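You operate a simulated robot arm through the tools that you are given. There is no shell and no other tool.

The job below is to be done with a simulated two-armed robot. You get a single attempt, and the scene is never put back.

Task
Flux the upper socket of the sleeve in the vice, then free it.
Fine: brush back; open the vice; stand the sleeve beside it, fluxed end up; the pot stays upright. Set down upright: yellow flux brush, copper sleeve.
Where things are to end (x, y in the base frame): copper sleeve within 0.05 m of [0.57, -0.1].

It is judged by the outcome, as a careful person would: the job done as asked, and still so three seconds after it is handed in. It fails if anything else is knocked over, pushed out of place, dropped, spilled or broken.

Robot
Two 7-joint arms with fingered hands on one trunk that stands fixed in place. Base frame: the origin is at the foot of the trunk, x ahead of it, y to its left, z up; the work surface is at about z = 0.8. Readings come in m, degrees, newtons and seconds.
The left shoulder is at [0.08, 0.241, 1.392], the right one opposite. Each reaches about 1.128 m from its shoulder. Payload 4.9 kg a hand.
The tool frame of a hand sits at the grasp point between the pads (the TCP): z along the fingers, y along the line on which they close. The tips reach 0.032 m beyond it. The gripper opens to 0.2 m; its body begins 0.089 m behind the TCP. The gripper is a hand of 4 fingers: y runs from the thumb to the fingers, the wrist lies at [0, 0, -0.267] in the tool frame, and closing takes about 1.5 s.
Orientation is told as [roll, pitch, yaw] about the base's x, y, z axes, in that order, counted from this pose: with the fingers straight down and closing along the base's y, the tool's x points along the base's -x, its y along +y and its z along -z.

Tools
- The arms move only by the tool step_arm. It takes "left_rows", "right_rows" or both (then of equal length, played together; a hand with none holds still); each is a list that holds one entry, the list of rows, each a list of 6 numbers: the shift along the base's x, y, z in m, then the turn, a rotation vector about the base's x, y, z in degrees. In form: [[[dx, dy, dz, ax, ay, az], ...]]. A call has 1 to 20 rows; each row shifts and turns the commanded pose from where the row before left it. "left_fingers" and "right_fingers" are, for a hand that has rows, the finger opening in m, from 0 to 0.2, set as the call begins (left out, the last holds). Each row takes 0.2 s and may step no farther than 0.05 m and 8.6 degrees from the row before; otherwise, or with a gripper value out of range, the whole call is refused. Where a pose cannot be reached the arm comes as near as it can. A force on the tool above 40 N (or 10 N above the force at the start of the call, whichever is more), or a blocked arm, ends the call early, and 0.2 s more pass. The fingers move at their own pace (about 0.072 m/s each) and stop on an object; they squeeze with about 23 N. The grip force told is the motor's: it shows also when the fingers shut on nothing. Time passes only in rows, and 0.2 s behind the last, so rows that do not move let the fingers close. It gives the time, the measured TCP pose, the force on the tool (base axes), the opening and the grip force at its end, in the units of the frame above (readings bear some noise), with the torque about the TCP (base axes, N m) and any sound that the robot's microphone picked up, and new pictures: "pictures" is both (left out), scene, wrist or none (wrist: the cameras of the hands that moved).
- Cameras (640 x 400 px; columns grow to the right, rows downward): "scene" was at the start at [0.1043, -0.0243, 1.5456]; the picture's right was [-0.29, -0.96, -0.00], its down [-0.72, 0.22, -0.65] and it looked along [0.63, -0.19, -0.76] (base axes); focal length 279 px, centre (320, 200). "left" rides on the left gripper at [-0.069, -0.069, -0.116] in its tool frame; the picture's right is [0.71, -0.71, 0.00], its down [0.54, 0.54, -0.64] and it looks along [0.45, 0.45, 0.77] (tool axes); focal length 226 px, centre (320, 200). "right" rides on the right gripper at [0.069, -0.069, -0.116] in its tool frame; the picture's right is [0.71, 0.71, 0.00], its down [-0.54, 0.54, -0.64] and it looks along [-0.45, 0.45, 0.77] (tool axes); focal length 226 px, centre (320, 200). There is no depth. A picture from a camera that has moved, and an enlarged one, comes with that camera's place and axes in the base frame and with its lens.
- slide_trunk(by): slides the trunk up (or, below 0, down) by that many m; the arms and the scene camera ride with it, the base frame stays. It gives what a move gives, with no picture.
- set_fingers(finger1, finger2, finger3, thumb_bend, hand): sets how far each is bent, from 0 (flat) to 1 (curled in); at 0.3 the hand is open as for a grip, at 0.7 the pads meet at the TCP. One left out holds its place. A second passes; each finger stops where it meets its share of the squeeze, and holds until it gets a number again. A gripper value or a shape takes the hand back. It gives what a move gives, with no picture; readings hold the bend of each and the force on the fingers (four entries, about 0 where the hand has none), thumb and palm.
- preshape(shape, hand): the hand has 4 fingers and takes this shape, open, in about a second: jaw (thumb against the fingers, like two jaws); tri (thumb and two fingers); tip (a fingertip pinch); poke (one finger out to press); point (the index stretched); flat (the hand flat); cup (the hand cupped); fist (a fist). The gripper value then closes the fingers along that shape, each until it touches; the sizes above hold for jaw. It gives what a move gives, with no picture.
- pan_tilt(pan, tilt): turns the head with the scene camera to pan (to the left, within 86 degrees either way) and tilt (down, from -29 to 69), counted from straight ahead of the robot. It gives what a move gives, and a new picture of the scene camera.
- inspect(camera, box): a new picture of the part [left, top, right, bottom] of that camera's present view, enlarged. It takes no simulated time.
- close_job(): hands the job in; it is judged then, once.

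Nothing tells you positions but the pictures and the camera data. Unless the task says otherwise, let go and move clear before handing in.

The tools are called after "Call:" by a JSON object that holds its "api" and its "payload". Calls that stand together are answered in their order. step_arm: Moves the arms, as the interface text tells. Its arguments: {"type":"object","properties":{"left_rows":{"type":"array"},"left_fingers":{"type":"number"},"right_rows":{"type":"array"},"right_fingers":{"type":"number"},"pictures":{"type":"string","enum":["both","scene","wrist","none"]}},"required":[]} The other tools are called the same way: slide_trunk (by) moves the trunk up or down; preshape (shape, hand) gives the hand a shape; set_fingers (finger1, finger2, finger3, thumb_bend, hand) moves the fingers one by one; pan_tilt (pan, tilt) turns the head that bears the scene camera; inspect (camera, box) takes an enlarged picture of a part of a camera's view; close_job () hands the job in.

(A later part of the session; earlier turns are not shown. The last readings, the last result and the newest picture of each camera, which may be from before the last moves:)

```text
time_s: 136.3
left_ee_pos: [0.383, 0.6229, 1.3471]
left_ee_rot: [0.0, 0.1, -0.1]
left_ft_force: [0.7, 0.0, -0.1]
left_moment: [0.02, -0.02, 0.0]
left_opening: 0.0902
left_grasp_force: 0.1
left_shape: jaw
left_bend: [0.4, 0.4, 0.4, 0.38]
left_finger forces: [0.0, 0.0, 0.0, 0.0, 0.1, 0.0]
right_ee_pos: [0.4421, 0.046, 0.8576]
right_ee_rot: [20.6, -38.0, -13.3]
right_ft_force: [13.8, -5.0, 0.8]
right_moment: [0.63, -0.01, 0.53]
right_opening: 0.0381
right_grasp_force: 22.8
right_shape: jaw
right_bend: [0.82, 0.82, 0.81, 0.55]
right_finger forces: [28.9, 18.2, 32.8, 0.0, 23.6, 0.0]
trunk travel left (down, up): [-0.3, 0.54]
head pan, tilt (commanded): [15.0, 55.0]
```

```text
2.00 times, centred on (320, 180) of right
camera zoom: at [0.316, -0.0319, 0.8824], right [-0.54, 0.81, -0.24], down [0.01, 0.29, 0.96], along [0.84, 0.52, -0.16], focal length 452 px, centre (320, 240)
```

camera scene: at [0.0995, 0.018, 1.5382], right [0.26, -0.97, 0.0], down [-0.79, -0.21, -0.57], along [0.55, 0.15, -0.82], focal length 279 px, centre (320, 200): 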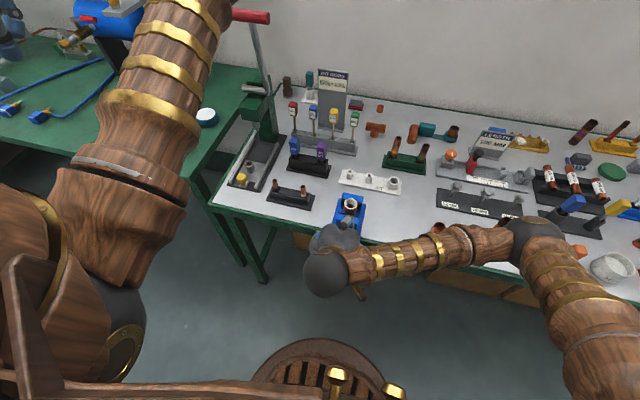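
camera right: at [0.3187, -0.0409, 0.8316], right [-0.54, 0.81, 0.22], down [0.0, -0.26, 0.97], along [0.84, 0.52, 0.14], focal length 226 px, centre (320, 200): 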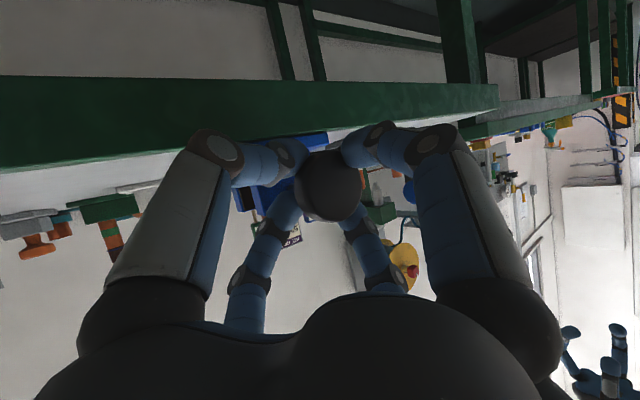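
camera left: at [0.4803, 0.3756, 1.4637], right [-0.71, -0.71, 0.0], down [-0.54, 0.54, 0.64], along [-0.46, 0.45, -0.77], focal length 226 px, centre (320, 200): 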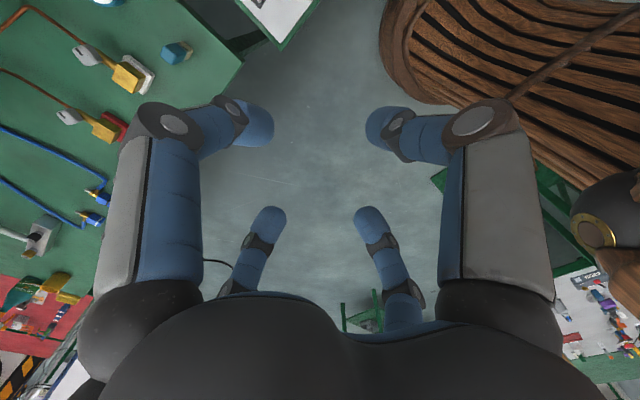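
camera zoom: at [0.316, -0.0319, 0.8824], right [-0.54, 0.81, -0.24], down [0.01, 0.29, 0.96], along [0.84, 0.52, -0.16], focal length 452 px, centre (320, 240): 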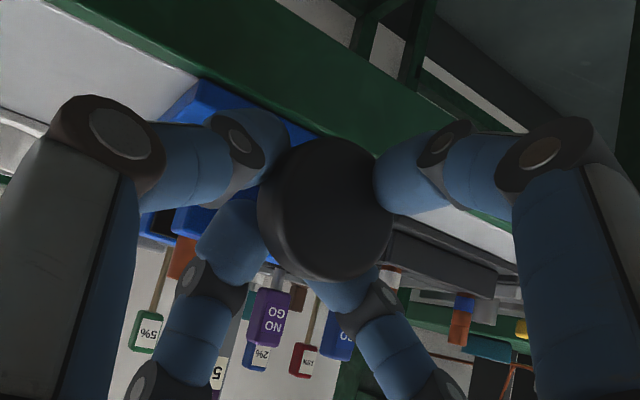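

The jaw has come back about 2.5 mm. I'll let go, roll the open hand back to +64°, and take another bite.

Call:
{"api": "step_arm", "payload": {"right_rows": [[[0, 0, 0, 0, 0, 0], [0, 0, 0, 0, 0, 0], [0, 0, 0, 0, 0, 0], [0, -0.002, -0.0007, 8, 0, 0], [0, -0.0019, -0.001, 8, 0, 0], [0, -0.0017, -0.0013, 8, 0, 0], [0, -0.0015, -0.0015, 8, 0, 0], [0, -0.0013, -0.0017, 8, 0, 0], [0, -0.0011, -0.0019, 8, 0, 0], [0, 0, 0, 0, 0, 0]]], "right_fingers": 0.075, "pictures": "none"}}

Call:
{"api": "inspect", "payload": {"camera": "scene", "box": [336, 204, 360, 222]}}

Call:
{"api": "inspect", "payload": {"camera": "right", "box": [200, 80, 440, 280]}}

```text
time_s: 138.5
left_ee_pos: [0.3823, 0.6243, 1.3471]
left_ee_rot: [-0.2, 0.1, 0.0]
left_ft_force: [-0.1, -0.6, 0.5]
left_moment: [-0.02, 0.03, -0.02]
left_opening: 0.0901
left_grasp_force: 0.0
left_shape: jaw
left_bend: [0.4, 0.4, 0.4, 0.38]
left_finger forces: [0.0, 0.0, 0.1, 0.0, 0.1, 0.0]
right_ee_pos: [0.4424, 0.0359, 0.8511]
right_ee_rot: [69.4, -16.1, -37.1]
right_ft_force: [0.2, 0.3, 0.7]
right_moment: [0.06, -0.01, -0.01]
right_opening: 0.0746
right_grasp_force: 0.0
right_shape: jaw
right_bend: [0.44, 0.44, 0.44, 0.42]
right_finger forces: [0.0, 0.1, 0.0, 0.0, 0.1, 0.0]
trunk travel left (down, up): [-0.3, 0.54]
head pan, tilt (commanded): [15.0, 55.0]
```

```text
16.00 times, centred on (348, 213) of scene
camera zoom: at [0.1, 0.0175, 1.5379], right [0.26, -0.97, 0.0], down [-0.79, -0.21, -0.57], along [0.55, 0.15, -0.82], focal length 4465 px, centre (-128, -8)
```

zoom: 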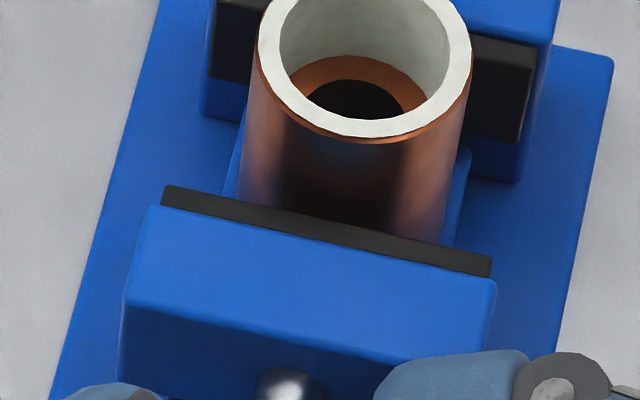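

```text
2.00 times, centred on (320, 180) of right
camera zoom: at [0.3162, -0.0332, 0.8096], right [-0.54, 0.72, 0.44], down [0.0, -0.52, 0.85], along [0.84, 0.46, 0.28], focal length 452 px, centre (320, 240)
```

zoom: 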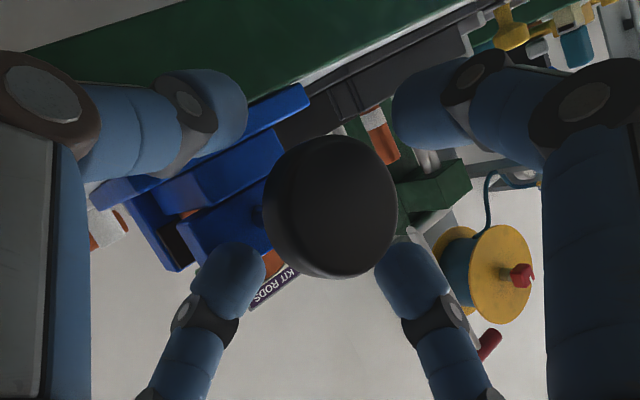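

Call:
{"api": "step_arm", "payload": {"right_rows": [[[0, 0.0005, 0, 0, 0, 0], [0, 0, 0, 0, 0, 0], [0, 0, 0, 0, 0, 0], [0, 0, 0, 0, 0, 0], [0, 0, 0, 0, 0, 0]]], "right_fingers": 0.0, "pictures": "none"}}

Call:
{"api": "step_arm", "payload": {"right_rows": [[[0, 0.0005, 0.001, -4, 0, 0], [0, 0.0006, 0.0009, -4, 0, 0], [0, 0, 0, 0, 0, 0], [0, 0, 0, 0, 0, 0]]], "pictures": "none"}}

Call:
{"api": "step_arm", "payload": {"right_rows": [[[0, 0.0006, 0.0009, -4, 0, 0], [0, 0.0007, 0.0008, -4, 0, 0], [0, 0, 0, 0, 0, 0], [0, 0, 0, 0, 0, 0]]], "pictures": "none"}}

Call:
{"api": "inspect", "payload": {"camera": "scene", "box": [336, 204, 360, 222]}}

```text
time_s: 139.7
left_ee_pos: [0.3824, 0.6234, 1.3466]
left_ee_rot: [-0.2, 0.1, 0.0]
left_ft_force: [-0.4, -0.1, -0.6]
left_moment: [0.0, -0.01, 0.0]
left_opening: 0.0905
left_grasp_force: 0.1
left_shape: jaw
left_bend: [0.4, 0.4, 0.4, 0.38]
left_finger forces: [0.1, 0.0, 0.1, 0.0, 0.1, 0.1]
right_ee_pos: [0.4438, 0.0371, 0.8492]
right_ee_rot: [69.4, -16.0, -37.1]
right_ft_force: [6.2, 0.3, -1.7]
right_moment: [-0.02, 0.05, 0.02]
right_opening: 0.0419
right_grasp_force: 23.0
right_shape: jaw
right_bend: [0.53, 0.56, 0.52, 0.54]
right_finger forces: [22.3, 15.4, 21.6, 0.1, 17.3, 0.0]
trunk travel left (down, up): [-0.3, 0.54]
head pan, tilt (commanded): [15.0, 55.0]
```

```text
time_s: 140.7
left_ee_pos: [0.3821, 0.6235, 1.3473]
left_ee_rot: [-0.3, 0.0, 0.0]
left_ft_force: [0.3, 0.2, 0.5]
left_moment: [0.02, -0.01, -0.01]
left_opening: 0.0901
left_grasp_force: 0.1
left_shape: jaw
left_bend: [0.4, 0.4, 0.4, 0.38]
left_finger forces: [0.0, 0.0, 0.0, 0.0, 0.0, 0.0]
right_ee_pos: [0.4441, 0.0395, 0.8534]
right_ee_rot: [62.7, -20.9, -34.9]
right_ft_force: [4.0, 1.4, -0.2]
right_moment: [0.45, -0.05, 0.11]
right_opening: 0.0409
right_grasp_force: 22.6
right_shape: jaw
right_bend: [0.53, 0.8, 0.52, 0.54]
right_finger forces: [24.6, 14.7, 24.4, 0.0, 17.5, 0.0]
trunk travel left (down, up): [-0.3, 0.54]
head pan, tilt (commanded): [15.0, 55.0]
```

```text
time_s: 141.7
left_ee_pos: [0.3832, 0.6244, 1.3483]
left_ee_rot: [-0.2, 0.0, 0.0]
left_ft_force: [0.1, 0.5, -0.5]
left_moment: [-0.01, -0.02, 0.01]
left_opening: 0.0901
left_grasp_force: 0.0
left_shape: jaw
left_bend: [0.4, 0.4, 0.4, 0.38]
left_finger forces: [0.0, 0.0, 0.1, 0.1, 0.1, 0.0]
right_ee_pos: [0.4429, 0.04, 0.8546]
right_ee_rot: [55.3, -25.2, -32.0]
right_ft_force: [4.8, 3.5, -0.6]
right_moment: [0.59, -0.1, 0.37]
right_opening: 0.0406
right_grasp_force: 23.1
right_shape: jaw
right_bend: [0.53, 0.8, 0.52, 0.54]
right_finger forces: [27.9, 15.2, 21.4, 0.1, 18.6, 0.0]
trunk travel left (down, up): [-0.3, 0.54]
head pan, tilt (commanded): [15.0, 55.0]
```

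```text
16.00 times, centred on (348, 213) of scene
camera zoom: at [0.1001, 0.0175, 1.5379], right [0.26, -0.97, 0.0], down [-0.79, -0.21, -0.57], along [0.55, 0.15, -0.82], focal length 4465 px, centre (-128, -8)
```

zoom: 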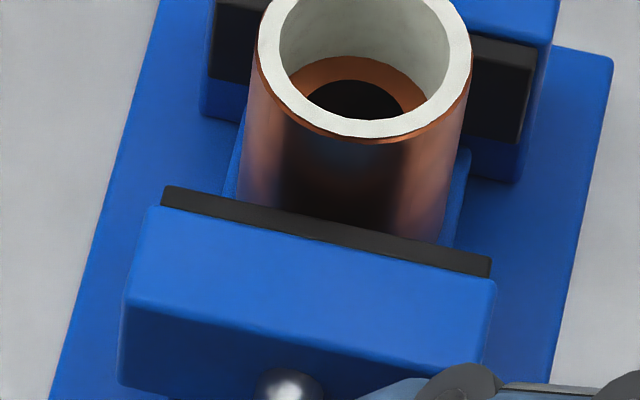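

The screw resists at once and the jaw stays put. To know whether this is the open stop or the clamped position, I'll reproduce the exact earlier view (pan 5, tilt 58) from before any turning and compare.

Call:
{"api": "pan_tilt", "payload": {"pan": 5, "tilt": 58}}

Call:
{"api": "inspect", "payload": {"camera": "scene", "box": [300, 160, 340, 210]}}

```text
time_s: 142.4
left_ee_pos: [0.3828, 0.6251, 1.3457]
left_ee_rot: [-0.2, 0.1, 0.0]
left_ft_force: [-0.9, 0.0, -0.4]
left_moment: [0.01, 0.02, -0.02]
left_opening: 0.0901
left_grasp_force: 0.1
left_shape: jaw
left_bend: [0.4, 0.4, 0.4, 0.38]
left_finger forces: [0.0, 0.0, 0.1, 0.1, 0.1, 0.1]
right_ee_pos: [0.4453, 0.0395, 0.8543]
right_ee_rot: [55.2, -25.2, -32.1]
right_ft_force: [5.5, 3.3, -0.7]
right_moment: [0.57, -0.12, 0.34]
right_opening: 0.0407
right_grasp_force: 23.4
right_shape: jaw
right_bend: [0.53, 0.8, 0.52, 0.54]
right_finger forces: [27.7, 15.2, 21.8, 0.1, 18.6, 0.0]
trunk travel left (down, up): [-0.3, 0.54]
head pan, tilt (commanded): [5.0, 58.0]
camera scene: at [0.0992, 0.0049, 1.5342], right [0.09, -1.0, 0.0], down [-0.84, -0.07, -0.53], along [0.53, 0.05, -0.85], focal length 279 px, centre (320, 200)
```

scene: 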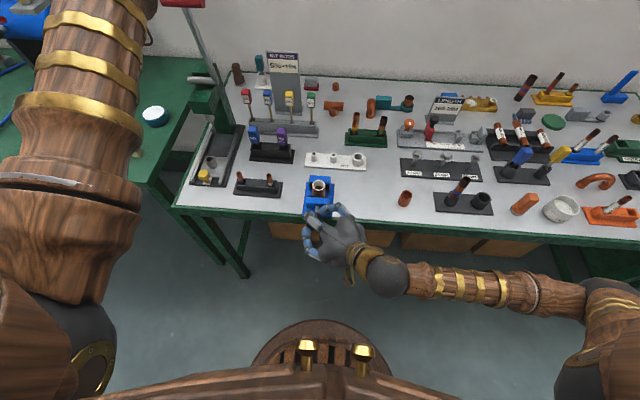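

```text
8.00 times, centred on (320, 185) of scene
camera zoom: at [0.0992, 0.0049, 1.5342], right [0.09, -1.0, 0.0], down [-0.84, -0.07, -0.53], along [0.53, 0.05, -0.85], focal length 2232 px, centre (320, 320)
```

zoom: 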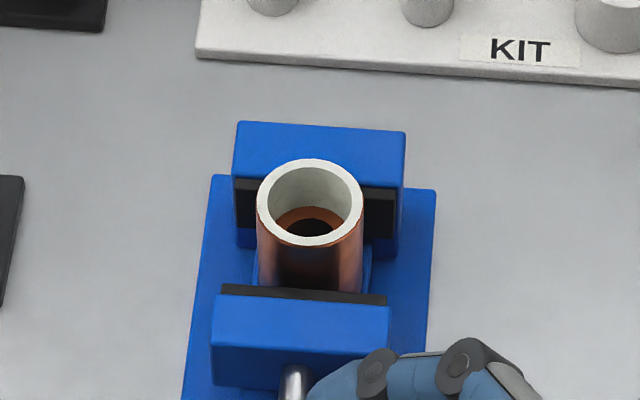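

The jaw is about 3 mm further back than when clamped, so the negative direction does open it. My finger behind the knob may be blocking further travel, so I'll release, back away, and look at the knob and gap freely.

Call:
{"api": "step_arm", "payload": {"right_rows": [[[0, 0, 0, 0, 0, 0], [0, 0, 0, 0, 0, 0], [0, 0, 0, 0, 0, 0], [-0.02, -0.016, 0.016, 0, 0, 0], [-0.025, -0.02, 0.02, 0, 0, 0], [-0.025, -0.025, 0.025, 0, 0, 0], [-0.02, -0.03, 0.02, 0, 0, 0], [0, 0, 0, 0, 0, 0]]], "right_fingers": 0.09, "pictures": "both"}}

Call:
{"api": "inspect", "payload": {"camera": "scene", "box": [260, 150, 380, 250]}}

Call:
{"api": "inspect", "payload": {"camera": "scene", "box": [300, 170, 340, 220]}}

Call:
{"api": "inspect", "payload": {"camera": "right", "box": [220, 80, 420, 240]}}

```text
time_s: 144.2
left_ee_pos: [0.3814, 0.6245, 1.3474]
left_ee_rot: [-0.3, 0.2, -0.1]
left_ft_force: [-0.1, 0.3, -0.7]
left_moment: [-0.01, 0.0, 0.02]
left_opening: 0.0898
left_grasp_force: 0.1
left_shape: jaw
left_bend: [0.4, 0.4, 0.4, 0.38]
left_finger forces: [0.0, 0.1, 0.0, 0.1, 0.0, 0.1]
right_ee_pos: [0.404, -0.0072, 0.866]
right_ee_rot: [55.3, -25.2, -32.1]
right_ft_force: [-0.7, 0.1, 0.1]
right_moment: [0.0, -0.01, -0.02]
right_opening: 0.0897
right_grasp_force: 0.0
right_shape: jaw
right_bend: [0.4, 0.4, 0.4, 0.38]
right_finger forces: [0.0, 0.0, 0.0, 0.0, 0.0, 0.0]
right hand out of reach, approached as far as the arm can: row 5, 6, 7
trunk travel left (down, up): [-0.3, 0.54]
head pan, tilt (commanded): [5.0, 58.0]
camera scene: at [0.0987, 0.0049, 1.5342], right [0.09, -1.0, 0.0], down [-0.84, -0.07, -0.53], along [0.53, 0.05, -0.85], focal length 279 px, centre (320, 200)
camera right: at [0.277, -0.0867, 0.8457], right [-0.54, 0.81, 0.22], down [0.0, -0.26, 0.96], along [0.84, 0.52, 0.14], focal length 226 px, centre (320, 200)
```

scene: 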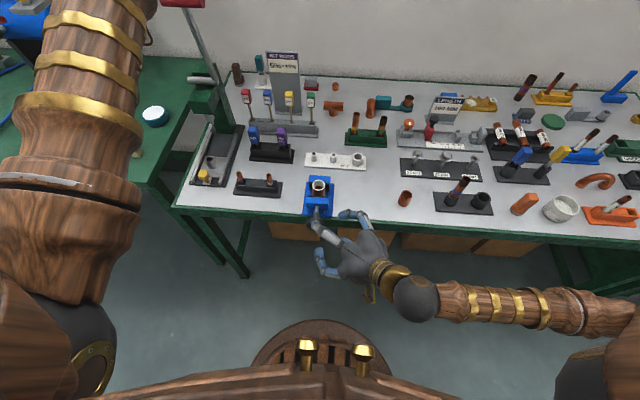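
right: 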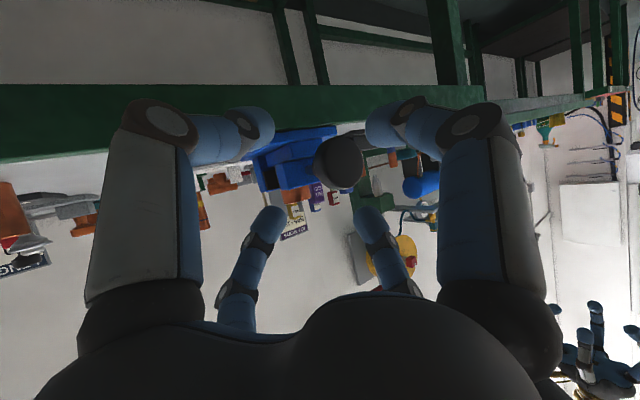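

```text
4.00 times, centred on (320, 200) of scene
camera zoom: at [0.0987, 0.0049, 1.5342], right [0.09, -1.0, 0.0], down [-0.84, -0.07, -0.53], along [0.53, 0.05, -0.85], focal length 1116 px, centre (320, 200)
```

zoom: 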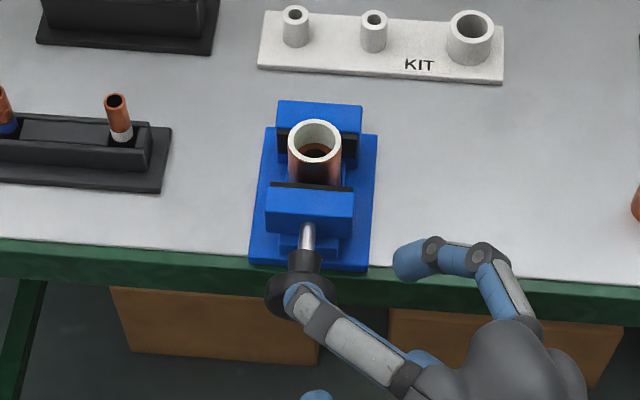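

```text
8.00 times, centred on (320, 195) of scene
camera zoom: at [0.0987, 0.0049, 1.5342], right [0.09, -1.0, 0.0], down [-0.84, -0.07, -0.53], along [0.53, 0.05, -0.85], focal length 2232 px, centre (320, 240)
```

zoom: 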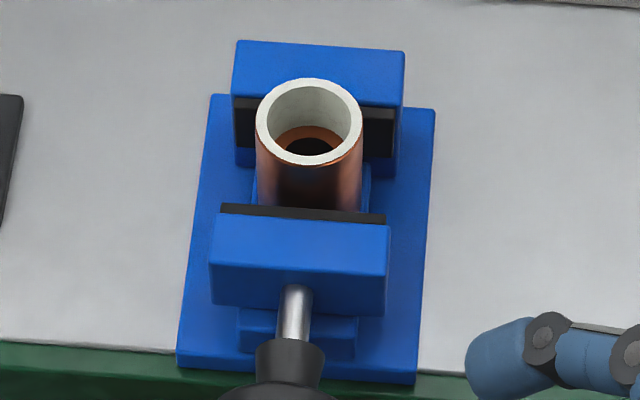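

```text
2.50 times, centred on (320, 160) of right
camera zoom: at [0.277, -0.0867, 0.8457], right [-0.54, 0.81, 0.22], down [0.0, -0.26, 0.96], along [0.84, 0.52, 0.14], focal length 565 px, centre (320, 300)
```

zoom: 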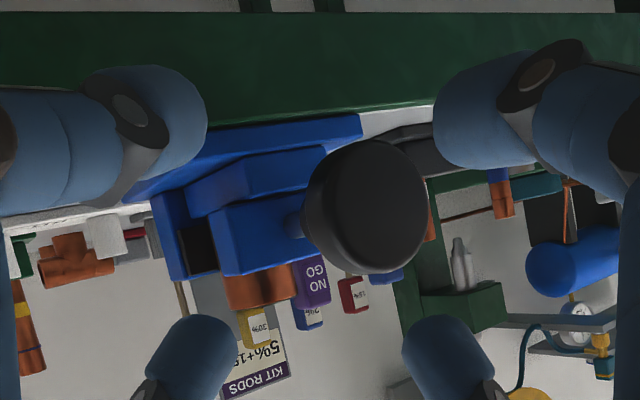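

The jaw has backed off about 3 mm while the knob stays in place, so a finger behind the disc does block it. The screw turns easily, so I'll use the lighter thumb–finger pinch again, staying between +64° and +8°, with the side fingers spread clear.

Call:
{"api": "set_fingers", "payload": {"hand": "right", "finger1": 0, "finger2": 0.4, "finger3": 0, "thumb_bend": 0.4}}

Call:
{"api": "step_arm", "payload": {"right_rows": [[[0, 0.01, 0.016, 0, 0, 0], [0.0129, 0.0113, -0.0102, 0, 0, 0], [0.0129, 0.0113, -0.0102, 0, 0, 0], [0.0131, 0.0112, -0.0095, 0, 0, 0], [0, 0, 0, 0, 0, 0]]], "pictures": "wrist"}}

Call:
{"api": "inspect", "payload": {"camera": "scene", "box": [260, 150, 400, 260]}}

Call:
{"api": "inspect", "payload": {"camera": "right", "box": [200, 80, 440, 280]}}

```text
time_s: 145.2
left_ee_pos: [0.3821, 0.6242, 1.348]
left_ee_rot: [-0.2, 0.1, 0.1]
left_ft_force: [0.6, 0.4, 0.1]
left_moment: [-0.02, 0.03, 0.03]
left_opening: 0.0902
left_grasp_force: 0.0
left_shape: jaw
left_bend: [0.4, 0.4, 0.4, 0.38]
left_finger forces: [0.1, 0.1, 0.0, 0.1, 0.0, 0.0]
right_ee_pos: [0.4036, -0.0086, 0.8665]
right_ee_rot: [55.5, -25.3, -32.0]
right_ft_force: [0.0, 0.5, 1.1]
right_moment: [0.01, -0.02, 0.0]
right_opening: 0.1508
right_grasp_force: 0.0
right_shape: fingers
right_bend: [0.01, 0.4, 0.01, 0.4]
right_finger forces: [0.0, 0.0, 0.1, 0.1, 0.1, 0.0]
trunk travel left (down, up): [-0.3, 0.54]
head pan, tilt (commanded): [5.0, 58.0]
```

```text
time_s: 146.4
left_ee_pos: [0.3813, 0.6236, 1.3476]
left_ee_rot: [-0.1, 0.1, -0.1]
left_ft_force: [-0.6, 0.8, -0.5]
left_moment: [0.02, 0.0, 0.02]
left_opening: 0.0899
left_grasp_force: 0.1
left_shape: jaw
left_bend: [0.4, 0.4, 0.4, 0.38]
left_finger forces: [0.0, 0.0, 0.0, 0.2, 0.1, 0.1]
right_ee_pos: [0.4453, 0.0416, 0.8431]
right_ee_rot: [55.3, -25.2, -32.1]
right_ft_force: [-0.6, 0.9, 0.7]
right_moment: [0.01, -0.01, -0.02]
right_opening: 0.151
right_grasp_force: 0.1
right_shape: fingers
right_bend: [0.01, 0.4, 0.01, 0.4]
right_finger forces: [0.1, 0.0, 0.0, 0.0, 0.0, 0.0]
right hand out of reach, approached as far as the arm can: row 1
trunk travel left (down, up): [-0.3, 0.54]
head pan, tilt (commanded): [5.0, 58.0]
camera right: at [0.3189, -0.0378, 0.8231], right [-0.54, 0.81, 0.22], down [0.0, -0.26, 0.96], along [0.84, 0.52, 0.14], focal length 226 px, centre (320, 200)
```

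right: 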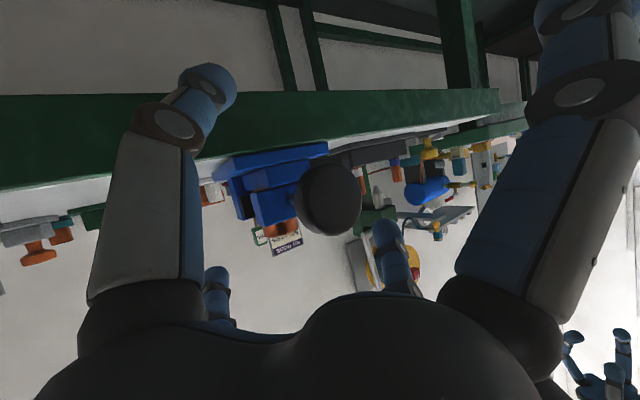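

```text
3.64 times, centred on (330, 205) of scene
camera zoom: at [0.0981, 0.0042, 1.5343], right [0.09, -1.0, 0.0], down [-0.84, -0.07, -0.53], along [0.53, 0.05, -0.85], focal length 1015 px, centre (284, 182)
```

zoom: 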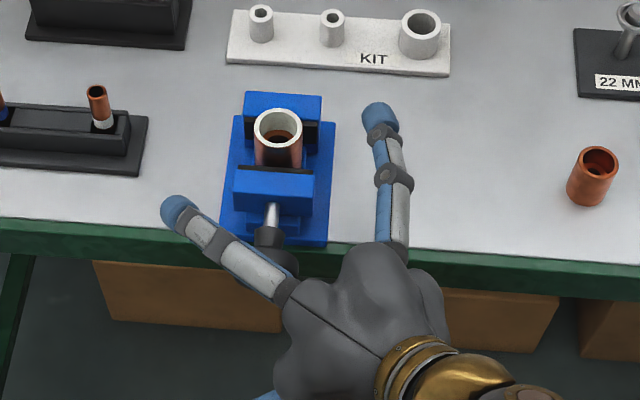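

```text
2.00 times, centred on (320, 180) of right
camera zoom: at [0.3189, -0.0378, 0.8231], right [-0.54, 0.81, 0.22], down [0.0, -0.26, 0.96], along [0.84, 0.52, 0.14], focal length 452 px, centre (320, 240)
```

zoom: 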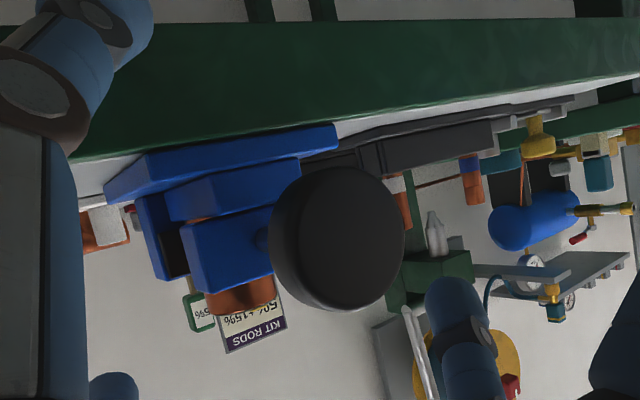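

Call:
{"api": "step_arm", "payload": {"right_rows": [[[-0.0024, -0.005, 0.009, 0, 0, 0], [0, -0.0014, -0.0018, 8, 0, 0], [0, -0.0012, -0.002, 8, 0, 0], [0, 0, 0, 0, 0, 0]]], "pictures": "none"}}

Call:
{"api": "set_fingers", "payload": {"hand": "right", "finger2": 0.7, "thumb_bend": 0.7}}

Call:
{"api": "inspect", "payload": {"camera": "right", "box": [220, 80, 420, 260]}}

Call:
{"api": "inspect", "payload": {"camera": "scene", "box": [300, 170, 340, 220]}}

```text
time_s: 147.4
left_ee_pos: [0.3824, 0.6247, 1.3474]
left_ee_rot: [-0.3, 0.2, -0.1]
left_ft_force: [-0.5, -0.7, -0.7]
left_moment: [-0.01, 0.04, -0.02]
left_opening: 0.0901
left_grasp_force: 0.1
left_shape: jaw
left_bend: [0.4, 0.4, 0.4, 0.38]
left_finger forces: [0.0, 0.0, 0.1, 0.0, 0.0, 0.0]
right_ee_pos: [0.4434, 0.0334, 0.848]
right_ee_rot: [69.4, -16.0, -37.1]
right_ft_force: [0.2, -0.8, -0.1]
right_moment: [-0.01, -0.01, 0.0]
right_opening: 0.1509
right_grasp_force: 0.0
right_shape: fingers
right_bend: [0.01, 0.4, 0.01, 0.4]
right_finger forces: [0.1, 0.0, 0.0, 0.0, 0.0, 0.0]
trunk travel left (down, up): [-0.3, 0.54]
head pan, tilt (commanded): [5.0, 58.0]
```

```text
time_s: 148.4
left_ee_pos: [0.383, 0.6239, 1.3479]
left_ee_rot: [-0.2, 0.1, -0.1]
left_ft_force: [-0.7, -0.5, -0.2]
left_moment: [-0.02, -0.01, 0.01]
left_opening: 0.0899
left_grasp_force: 0.0
left_shape: jaw
left_bend: [0.4, 0.4, 0.4, 0.38]
left_finger forces: [0.0, 0.0, 0.0, 0.0, 0.0, 0.0]
right_ee_pos: [0.4445, 0.0321, 0.8482]
right_ee_rot: [69.3, -16.1, -37.2]
right_ft_force: [3.0, -1.2, -5.1]
right_moment: [-0.1, 0.04, -0.04]
right_opening: 0.1284
right_grasp_force: 7.7
right_shape: fingers
right_bend: [0.01, 0.62, 0.01, 0.66]
right_finger forces: [0.0, 6.0, 0.1, 0.0, 9.5, 0.0]
trunk travel left (down, up): [-0.3, 0.54]
head pan, tilt (commanded): [5.0, 58.0]
```

```text
2.22 times, centred on (320, 170) of right
camera zoom: at [0.3173, -0.0381, 0.8067], right [-0.54, 0.72, 0.44], down [0.0, -0.52, 0.86], along [0.84, 0.46, 0.28], focal length 502 px, centre (320, 267)
```

zoom: 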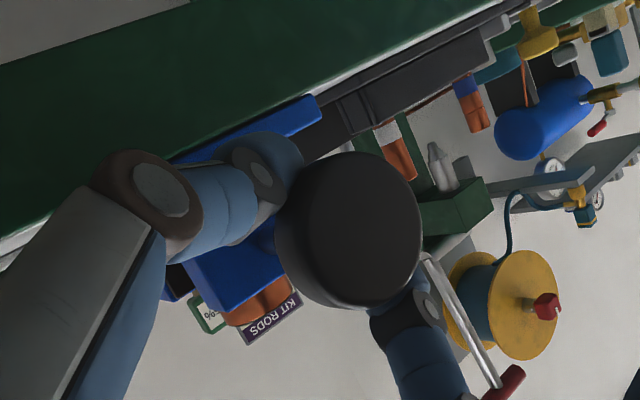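

```text
8.00 times, centred on (320, 195) of scene
camera zoom: at [0.0992, 0.0043, 1.5341], right [0.09, -1.0, 0.0], down [-0.85, -0.07, -0.53], along [0.53, 0.05, -0.85], focal length 2232 px, centre (320, 240)
```

zoom: 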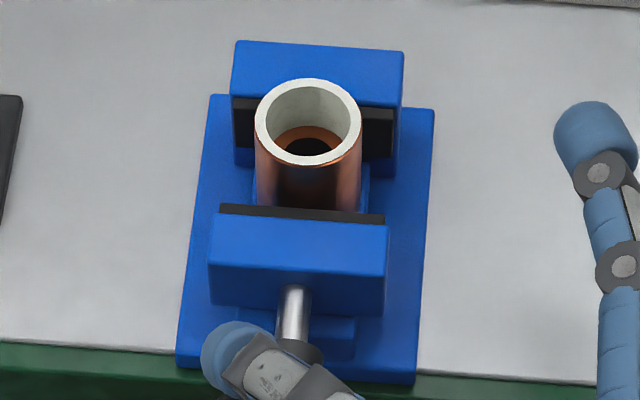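

Call:
{"api": "step_arm", "payload": {"right_rows": [[[0, 0.0008, 0.0022, -8, 0, 0], [0, 0.001, 0.0022, -8, 0, 0], [0, 0.0013, 0.002, -8, 0, 0], [0, 0.0016, 0.0018, -8, 0, 0], [0, 0, 0, 0, 0, 0]]], "pictures": "none"}}

Call:
{"api": "inspect", "payload": {"camera": "scene", "box": [300, 170, 340, 220]}}

Call:
{"api": "inspect", "payload": {"camera": "right", "box": [220, 80, 420, 260]}}

```text
time_s: 149.6
left_ee_pos: [0.383, 0.6239, 1.348]
left_ee_rot: [-0.1, 0.1, 0.1]
left_ft_force: [0.4, 0.1, -0.4]
left_moment: [0.02, -0.02, -0.01]
left_opening: 0.0903
left_grasp_force: 0.0
left_shape: jaw
left_bend: [0.4, 0.4, 0.4, 0.38]
left_finger forces: [0.0, 0.0, 0.0, 0.0, 0.0, 0.1]
right_ee_pos: [0.4444, 0.0357, 0.8553]
right_ee_rot: [39.2, -32.9, -24.1]
right_ft_force: [11.0, 1.4, -4.1]
right_moment: [0.12, -0.14, -0.08]
right_opening: 0.1282
right_grasp_force: 8.4
right_shape: fingers
right_bend: [0.01, 0.64, 0.01, 0.67]
right_finger forces: [0.0, 7.3, 0.0, 0.0, 8.6, 0.0]
trunk travel left (down, up): [-0.3, 0.54]
head pan, tilt (commanded): [5.0, 58.0]
```

```text
8.00 times, centred on (320, 195) of scene
camera zoom: at [0.0996, 0.0041, 1.5341], right [0.09, -1.0, 0.0], down [-0.85, -0.07, -0.53], along [0.53, 0.05, -0.85], focal length 2232 px, centre (320, 240)
```

zoom: 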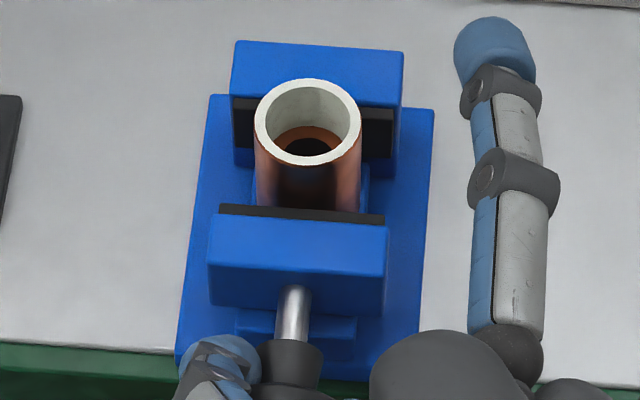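

```text
2.22 times, centred on (320, 170) of right
camera zoom: at [0.317, -0.0454, 0.8572], right [-0.54, 0.84, -0.01], down [0.0, 0.01, 1.0], along [0.84, 0.54, -0.01], focal length 502 px, centre (320, 267)
```

zoom: 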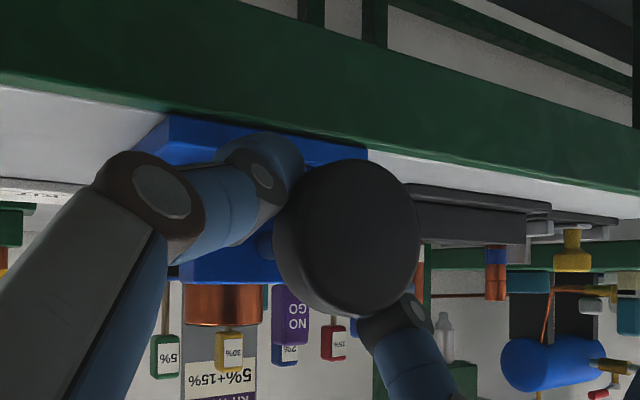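

The jaw did not move any further and the fingers just slip, so the jaw is at its open stop — about 3 mm clear of the sleeve. I'll let go of the knob and withdraw the hand.

Call:
{"api": "set_fingers", "payload": {"hand": "right", "finger2": 0.35, "thumb_bend": 0.35}}

Call:
{"api": "step_arm", "payload": {"right_rows": [[[-0.014, -0.009, 0.014, 0, 0, 0], [-0.019, -0.012, 0.02, 0, 0, 0], [-0.019, -0.012, 0.03, 0, 0, 0], [0, -0.012, 0.04, 0, 0, 0], [0.005, -0.012, 0.04, -4, 5, 0], [0.01, -0.012, 0.04, -4, 5, 0], [0.01, -0.012, 0.02, -4, 5, 0], [0.01, -0.012, 0, -4, 5, 0], [0.01, -0.012, 0, -4, 5, 0], [0.01, -0.012, 0, -4, 5, 0], [0.01, -0.012, 0, -4, 5, 0], [0.01, -0.012, 0, -4, 5, 0]]], "pictures": "both"}}

Call:
{"api": "inspect", "payload": {"camera": "scene", "box": [290, 160, 350, 240]}}

```text
time_s: 150.6
left_ee_pos: [0.3814, 0.6236, 1.349]
left_ee_rot: [-0.3, 0.1, 0.0]
left_ft_force: [-0.1, -0.6, 0.4]
left_moment: [0.0, 0.03, -0.02]
left_opening: 0.0901
left_grasp_force: 0.0
left_shape: jaw
left_bend: [0.4, 0.4, 0.4, 0.38]
left_finger forces: [0.0, 0.0, 0.1, 0.1, 0.0, 0.0]
right_ee_pos: [0.4428, 0.0357, 0.8559]
right_ee_rot: [39.3, -32.9, -24.1]
right_ft_force: [0.3, -1.0, -0.2]
right_moment: [-0.01, 0.02, -0.04]
right_opening: 0.157
right_grasp_force: 0.1
right_shape: fingers
right_bend: [0.01, 0.35, 0.01, 0.35]
right_finger forces: [0.0, 0.0, 0.1, 0.1, 0.0, 0.1]
trunk travel left (down, up): [-0.3, 0.54]
head pan, tilt (commanded): [5.0, 58.0]
```

```text
time_s: 153.2
left_ee_pos: [0.3819, 0.6235, 1.3479]
left_ee_rot: [-0.2, 0.1, 0.0]
left_ft_force: [-0.1, -0.5, 0.2]
left_moment: [0.01, -0.01, 0.03]
left_opening: 0.0898
left_grasp_force: 0.0
left_shape: jaw
left_bend: [0.4, 0.4, 0.4, 0.38]
left_finger forces: [0.0, 0.0, 0.0, 0.1, 0.1, 0.0]
right_ee_pos: [0.5321, -0.0477, 0.9887]
right_ee_rot: [-4.8, -2.3, -9.8]
right_ft_force: [-0.8, -0.3, -0.5]
right_moment: [-0.03, -0.01, -0.03]
right_opening: 0.1574
right_grasp_force: 0.0
right_shape: fingers
right_bend: [0.01, 0.35, 0.01, 0.35]
right_finger forces: [0.0, 0.1, 0.0, 0.0, 0.0, 0.0]
right hand out of reach, approached as far as the arm can: row 2, 3, 4, 5
trunk travel left (down, up): [-0.3, 0.54]
head pan, tilt (commanded): [5.0, 58.0]
camera scene: at [0.0992, 0.0049, 1.5341], right [0.09, -1.0, 0.0], down [-0.85, -0.07, -0.53], along [0.53, 0.05, -0.85], focal length 279 px, centre (320, 200)
camera right: at [0.4496, -0.094, 1.1081], right [-0.57, 0.81, -0.09], down [0.61, 0.5, 0.62], along [0.54, 0.3, -0.78], focal length 226 px, centre (320, 200)
```

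scene: 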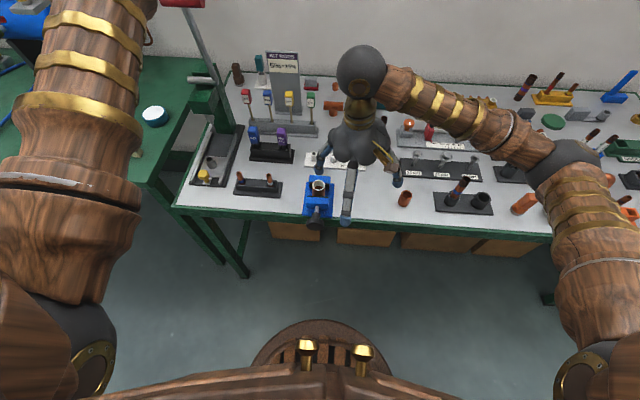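
right: 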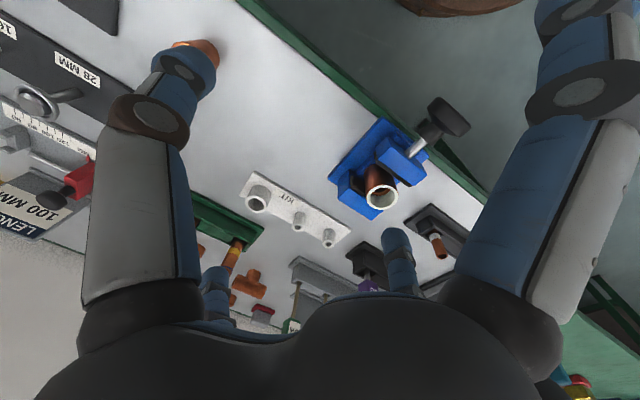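

```text
5.00 times, centred on (320, 200) of scene
camera zoom: at [0.0992, 0.0049, 1.5341], right [0.09, -1.0, 0.0], down [-0.85, -0.07, -0.53], along [0.53, 0.05, -0.85], focal length 1395 px, centre (320, 200)
```

zoom: 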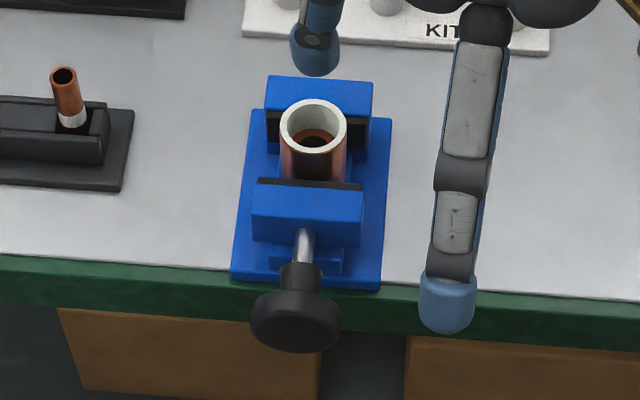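

The vice is clear with the jaw open. I'll raise the hand, square it up to fingers-down, and set the four-finger shape.

Call:
{"api": "step_arm", "payload": {"right_rows": [[[0, 0, 0.03, 2.4, 1.1, 4.9], [0, 0, 0.03, 2.4, 1.1, 4.9], [0, 0, 0.02, 0, 0, 0], [0, 0, 0, 0, 0, 0]]], "pictures": "none"}}

Call:
{"api": "preshape", "payload": {"hand": "right", "shape": "jaw"}}

```text
time_s: 154.2
left_ee_pos: [0.3828, 0.624, 1.3484]
left_ee_rot: [-0.1, 0.1, 0.0]
left_ft_force: [0.3, 0.0, -0.3]
left_moment: [0.02, -0.01, 0.03]
left_opening: 0.0901
left_grasp_force: 0.1
left_shape: jaw
left_bend: [0.4, 0.4, 0.4, 0.38]
left_finger forces: [0.0, 0.0, 0.1, 0.0, 0.0, 0.0]
right_ee_pos: [0.532, -0.0486, 1.0708]
right_ee_rot: [-0.2, 0.3, -0.1]
right_ft_force: [-0.2, -0.7, -0.1]
right_moment: [0.04, -0.02, 0.0]
right_opening: 0.1569
right_grasp_force: 0.0
right_shape: fingers
right_bend: [0.01, 0.35, 0.01, 0.35]
right_finger forces: [0.0, 0.1, 0.0, 0.1, 0.1, 0.0]
trunk travel left (down, up): [-0.3, 0.54]
head pan, tilt (commanded): [5.0, 58.0]
```

```text
time_s: 155.1
left_ee_pos: [0.3823, 0.6239, 1.3477]
left_ee_rot: [-0.3, 0.1, 0.0]
left_ft_force: [-0.3, -0.8, -1.1]
left_moment: [0.03, 0.02, 0.01]
left_opening: 0.0903
left_grasp_force: 0.1
left_shape: jaw
left_bend: [0.4, 0.4, 0.4, 0.38]
left_finger forces: [0.0, 0.0, 0.1, 0.1, 0.0, 0.0]
right_ee_pos: [0.5308, -0.0493, 1.0703]
right_ee_rot: [-0.1, 0.2, 0.0]
right_ft_force: [-0.4, -0.3, 1.1]
right_moment: [-0.02, 0.03, 0.0]
right_opening: 0.2001
right_grasp_force: 0.0
right_shape: jaw
right_bend: [0.3, 0.3, 0.3, 0.3]
right_finger forces: [0.0, 0.0, 0.0, 0.0, 0.1, 0.0]
trunk travel left (down, up): [-0.3, 0.54]
head pan, tilt (commanded): [5.0, 58.0]
```

Now over the sleeve with the opening at 0.08, to check the centring from above.

Call:
{"api": "step_arm", "payload": {"right_rows": [[[0.009, 0.033, 0, 0, 0, 0], [0.009, 0.033, 0, 0, 0, 0], [0.008, 0.033, -0.02, 0, 0, 0], [0, 0, -0.03, 0, 0, 0], [0, 0, 0, 0, 0, 0], [0, 0, 0, 0, 0, 0]]], "right_fingers": 0.08, "pictures": "both"}}

Call:
{"api": "inspect", "payload": {"camera": "right", "box": [260, 60, 380, 180]}}

Call:
{"api": "inspect", "payload": {"camera": "scene", "box": [280, 120, 380, 230]}}

```text
time_s: 156.5
left_ee_pos: [0.3804, 0.6257, 1.348]
left_ee_rot: [-0.2, 0.1, 0.0]
left_ft_force: [-0.4, -0.1, -0.5]
left_moment: [0.01, 0.01, 0.04]
left_opening: 0.09
left_grasp_force: 0.0
left_shape: jaw
left_bend: [0.4, 0.4, 0.4, 0.38]
left_finger forces: [0.1, 0.0, 0.1, 0.0, 0.0, 0.0]
right_ee_pos: [0.5588, 0.0508, 1.0203]
right_ee_rot: [-0.3, 0.4, 0.0]
right_ft_force: [-0.1, 1.0, -0.3]
right_moment: [-0.01, 0.0, 0.02]
right_opening: 0.0803
right_grasp_force: 0.1
right_shape: jaw
right_bend: [0.42, 0.42, 0.42, 0.41]
right_finger forces: [0.1, 0.0, 0.1, 0.0, 0.0, 0.1]
trunk travel left (down, up): [-0.3, 0.54]
head pan, tilt (commanded): [5.0, 58.0]
camera scene: at [0.0988, 0.0051, 1.5342], right [0.09, -1.0, 0.0], down [-0.84, -0.07, -0.53], along [0.53, 0.05, -0.85], focal length 279 px, centre (320, 200)
camera right: at [0.4907, -0.0183, 1.136], right [-0.71, 0.71, 0.0], down [0.54, 0.54, 0.64], along [0.45, 0.45, -0.77], focal length 226 px, centre (320, 200)
```

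scene: 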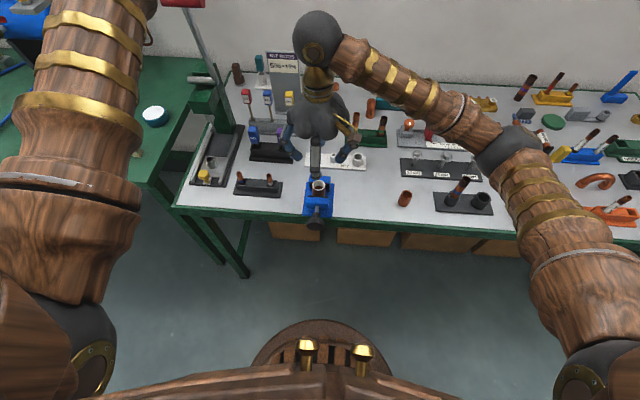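
right: 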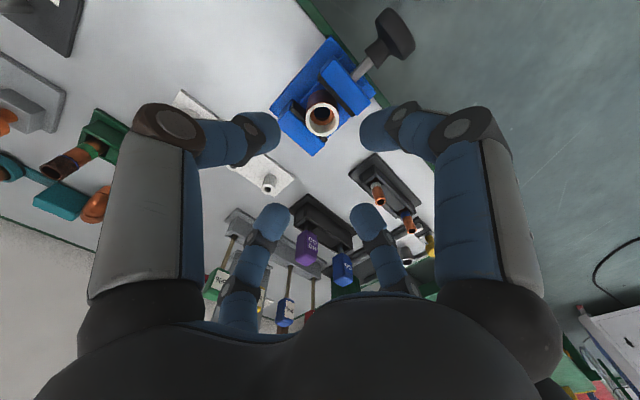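

```text
3.33 times, centred on (320, 120) of right
camera zoom: at [0.4907, -0.0183, 1.136], right [-0.71, 0.71, 0.0], down [0.54, 0.54, 0.64], along [0.45, 0.45, -0.77], focal length 754 px, centre (320, 467)
```

zoom: 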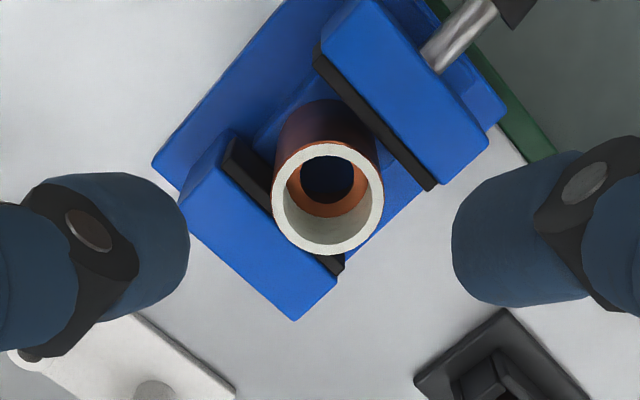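

```text
3.64 times, centred on (330, 175) of scene
camera zoom: at [0.0988, 0.0051, 1.5342], right [0.09, -1.0, 0.0], down [-0.84, -0.07, -0.53], along [0.53, 0.05, -0.85], focal length 1015 px, centre (284, 291)
```

zoom: 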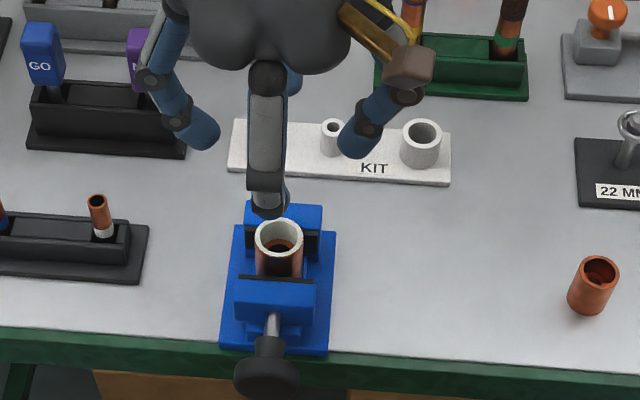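

The jaw now shows a clear gap at the front of the sleeve, so it is free. I'll take it with thumb and finger 2 from the two open sides (±y), reaching down between the jaws, with the other two fingers spread out above.

Call:
{"api": "set_fingers", "payload": {"hand": "right", "finger1": 0, "finger2": 0.4, "finger3": 0, "thumb_bend": 0.4}}

Call:
{"api": "step_arm", "payload": {"right_rows": [[[-0.0038, -0.0008, 0, 0.3, -0.4, 0], [0, 0, -0.03, 0, 0, 0], [0, 0, -0.03, 0, 0, 0], [0, 0, -0.02, 0, 0, 0], [0, 0, 0, 0, 0, 0]]], "pictures": "both"}}

Call:
{"api": "inspect", "payload": {"camera": "right", "box": [240, 60, 400, 200]}}

Call:
{"api": "inspect", "payload": {"camera": "scene", "box": [270, 120, 390, 240]}}

```text
time_s: 157.5
left_ee_pos: [0.3812, 0.6237, 1.3479]
left_ee_rot: [-0.2, 0.2, -0.1]
left_ft_force: [-0.1, 0.6, -0.5]
left_moment: [-0.03, -0.05, -0.01]
left_opening: 0.0902
left_grasp_force: 0.0
left_shape: jaw
left_bend: [0.4, 0.4, 0.4, 0.38]
left_finger forces: [0.1, 0.0, 0.0, 0.0, 0.0, 0.0]
right_ee_pos: [0.5587, 0.0497, 1.0195]
right_ee_rot: [-0.2, 0.2, -0.1]
right_ft_force: [-0.1, -0.1, -0.3]
right_moment: [0.02, 0.0, 0.0]
right_opening: 0.1511
right_grasp_force: 0.0
right_shape: fingers
right_bend: [0.01, 0.4, 0.01, 0.4]
right_finger forces: [0.1, 0.0, 0.0, 0.1, 0.1, 0.0]
trunk travel left (down, up): [-0.3, 0.54]
head pan, tilt (commanded): [5.0, 58.0]
```

```text
time_s: 158.7
left_ee_pos: [0.3817, 0.6253, 1.3482]
left_ee_rot: [-0.2, 0.1, -0.1]
left_ft_force: [1.1, 0.6, 0.4]
left_moment: [-0.01, -0.02, 0.0]
left_opening: 0.0902
left_grasp_force: 0.1
left_shape: jaw
left_bend: [0.4, 0.4, 0.4, 0.38]
left_finger forces: [0.0, 0.0, 0.0, 0.0, 0.1, 0.1]
right_ee_pos: [0.5543, 0.05, 0.9383]
right_ee_rot: [0.1, -0.2, 0.0]
right_ft_force: [0.2, -0.4, 0.1]
right_moment: [-0.04, -0.03, 0.02]
right_opening: 0.1511
right_grasp_force: 0.2
right_shape: fingers
right_bend: [0.01, 0.4, 0.01, 0.4]
right_finger forces: [0.0, 0.0, 0.1, 0.0, 0.1, 0.1]
trunk travel left (down, up): [-0.3, 0.54]
head pan, tilt (commanded): [5.0, 58.0]
camera scene: at [0.0987, 0.0047, 1.5342], right [0.09, -1.0, 0.0], down [-0.84, -0.07, -0.53], along [0.53, 0.05, -0.85], focal length 279 px, centre (320, 200)
camera right: at [0.486, -0.0191, 1.055], right [-0.71, 0.71, 0.0], down [0.54, 0.54, 0.65], along [0.46, 0.46, -0.76], focal length 226 px, centre (320, 200)
```

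scene: 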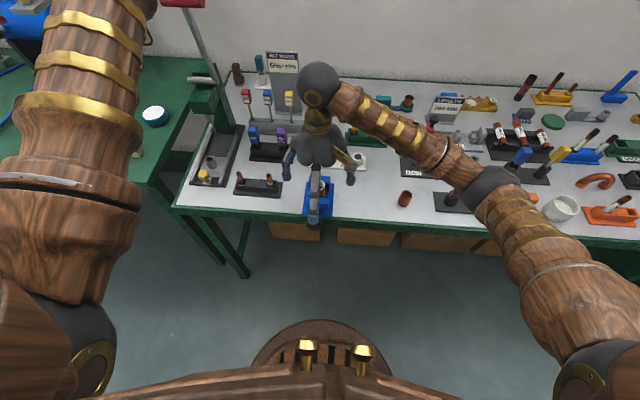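
right: 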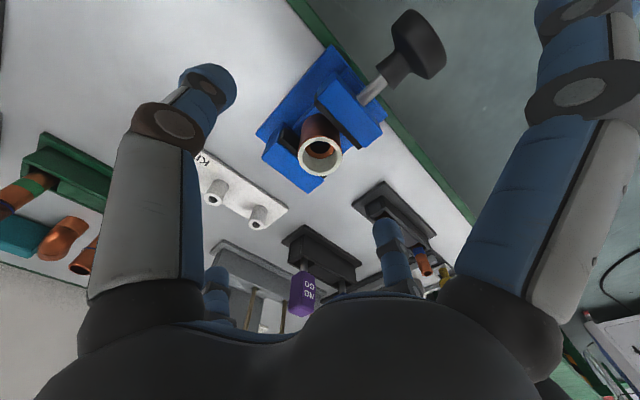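

```text
2.86 times, centred on (320, 130) of right
camera zoom: at [0.486, -0.0191, 1.055], right [-0.71, 0.71, 0.0], down [0.54, 0.54, 0.65], along [0.46, 0.46, -0.76], focal length 646 px, centre (320, 400)
```

zoom: 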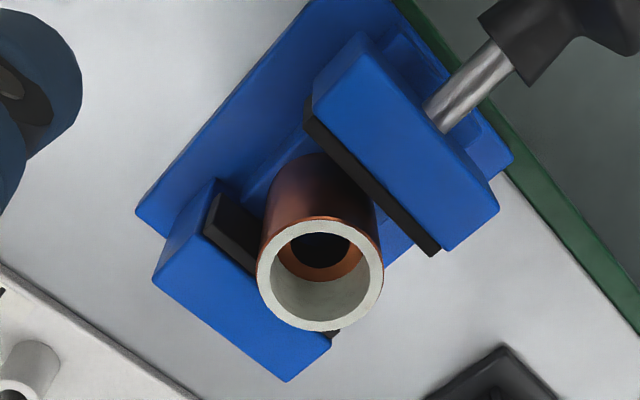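

```text
3.33 times, centred on (330, 180) of scene
camera zoom: at [0.0987, 0.0047, 1.5342], right [0.09, -1.0, 0.0], down [-0.84, -0.07, -0.53], along [0.53, 0.05, -0.85], focal length 930 px, centre (287, 267)
```

zoom: 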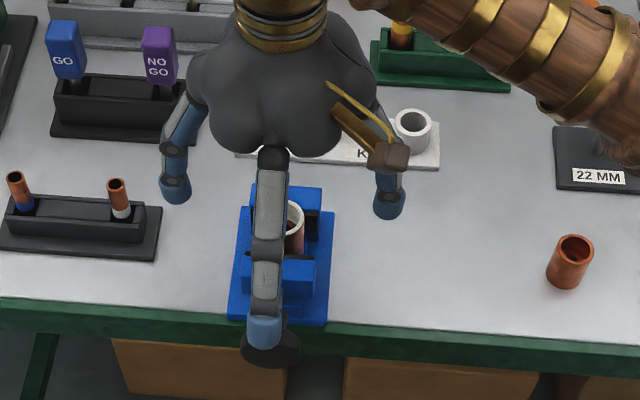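

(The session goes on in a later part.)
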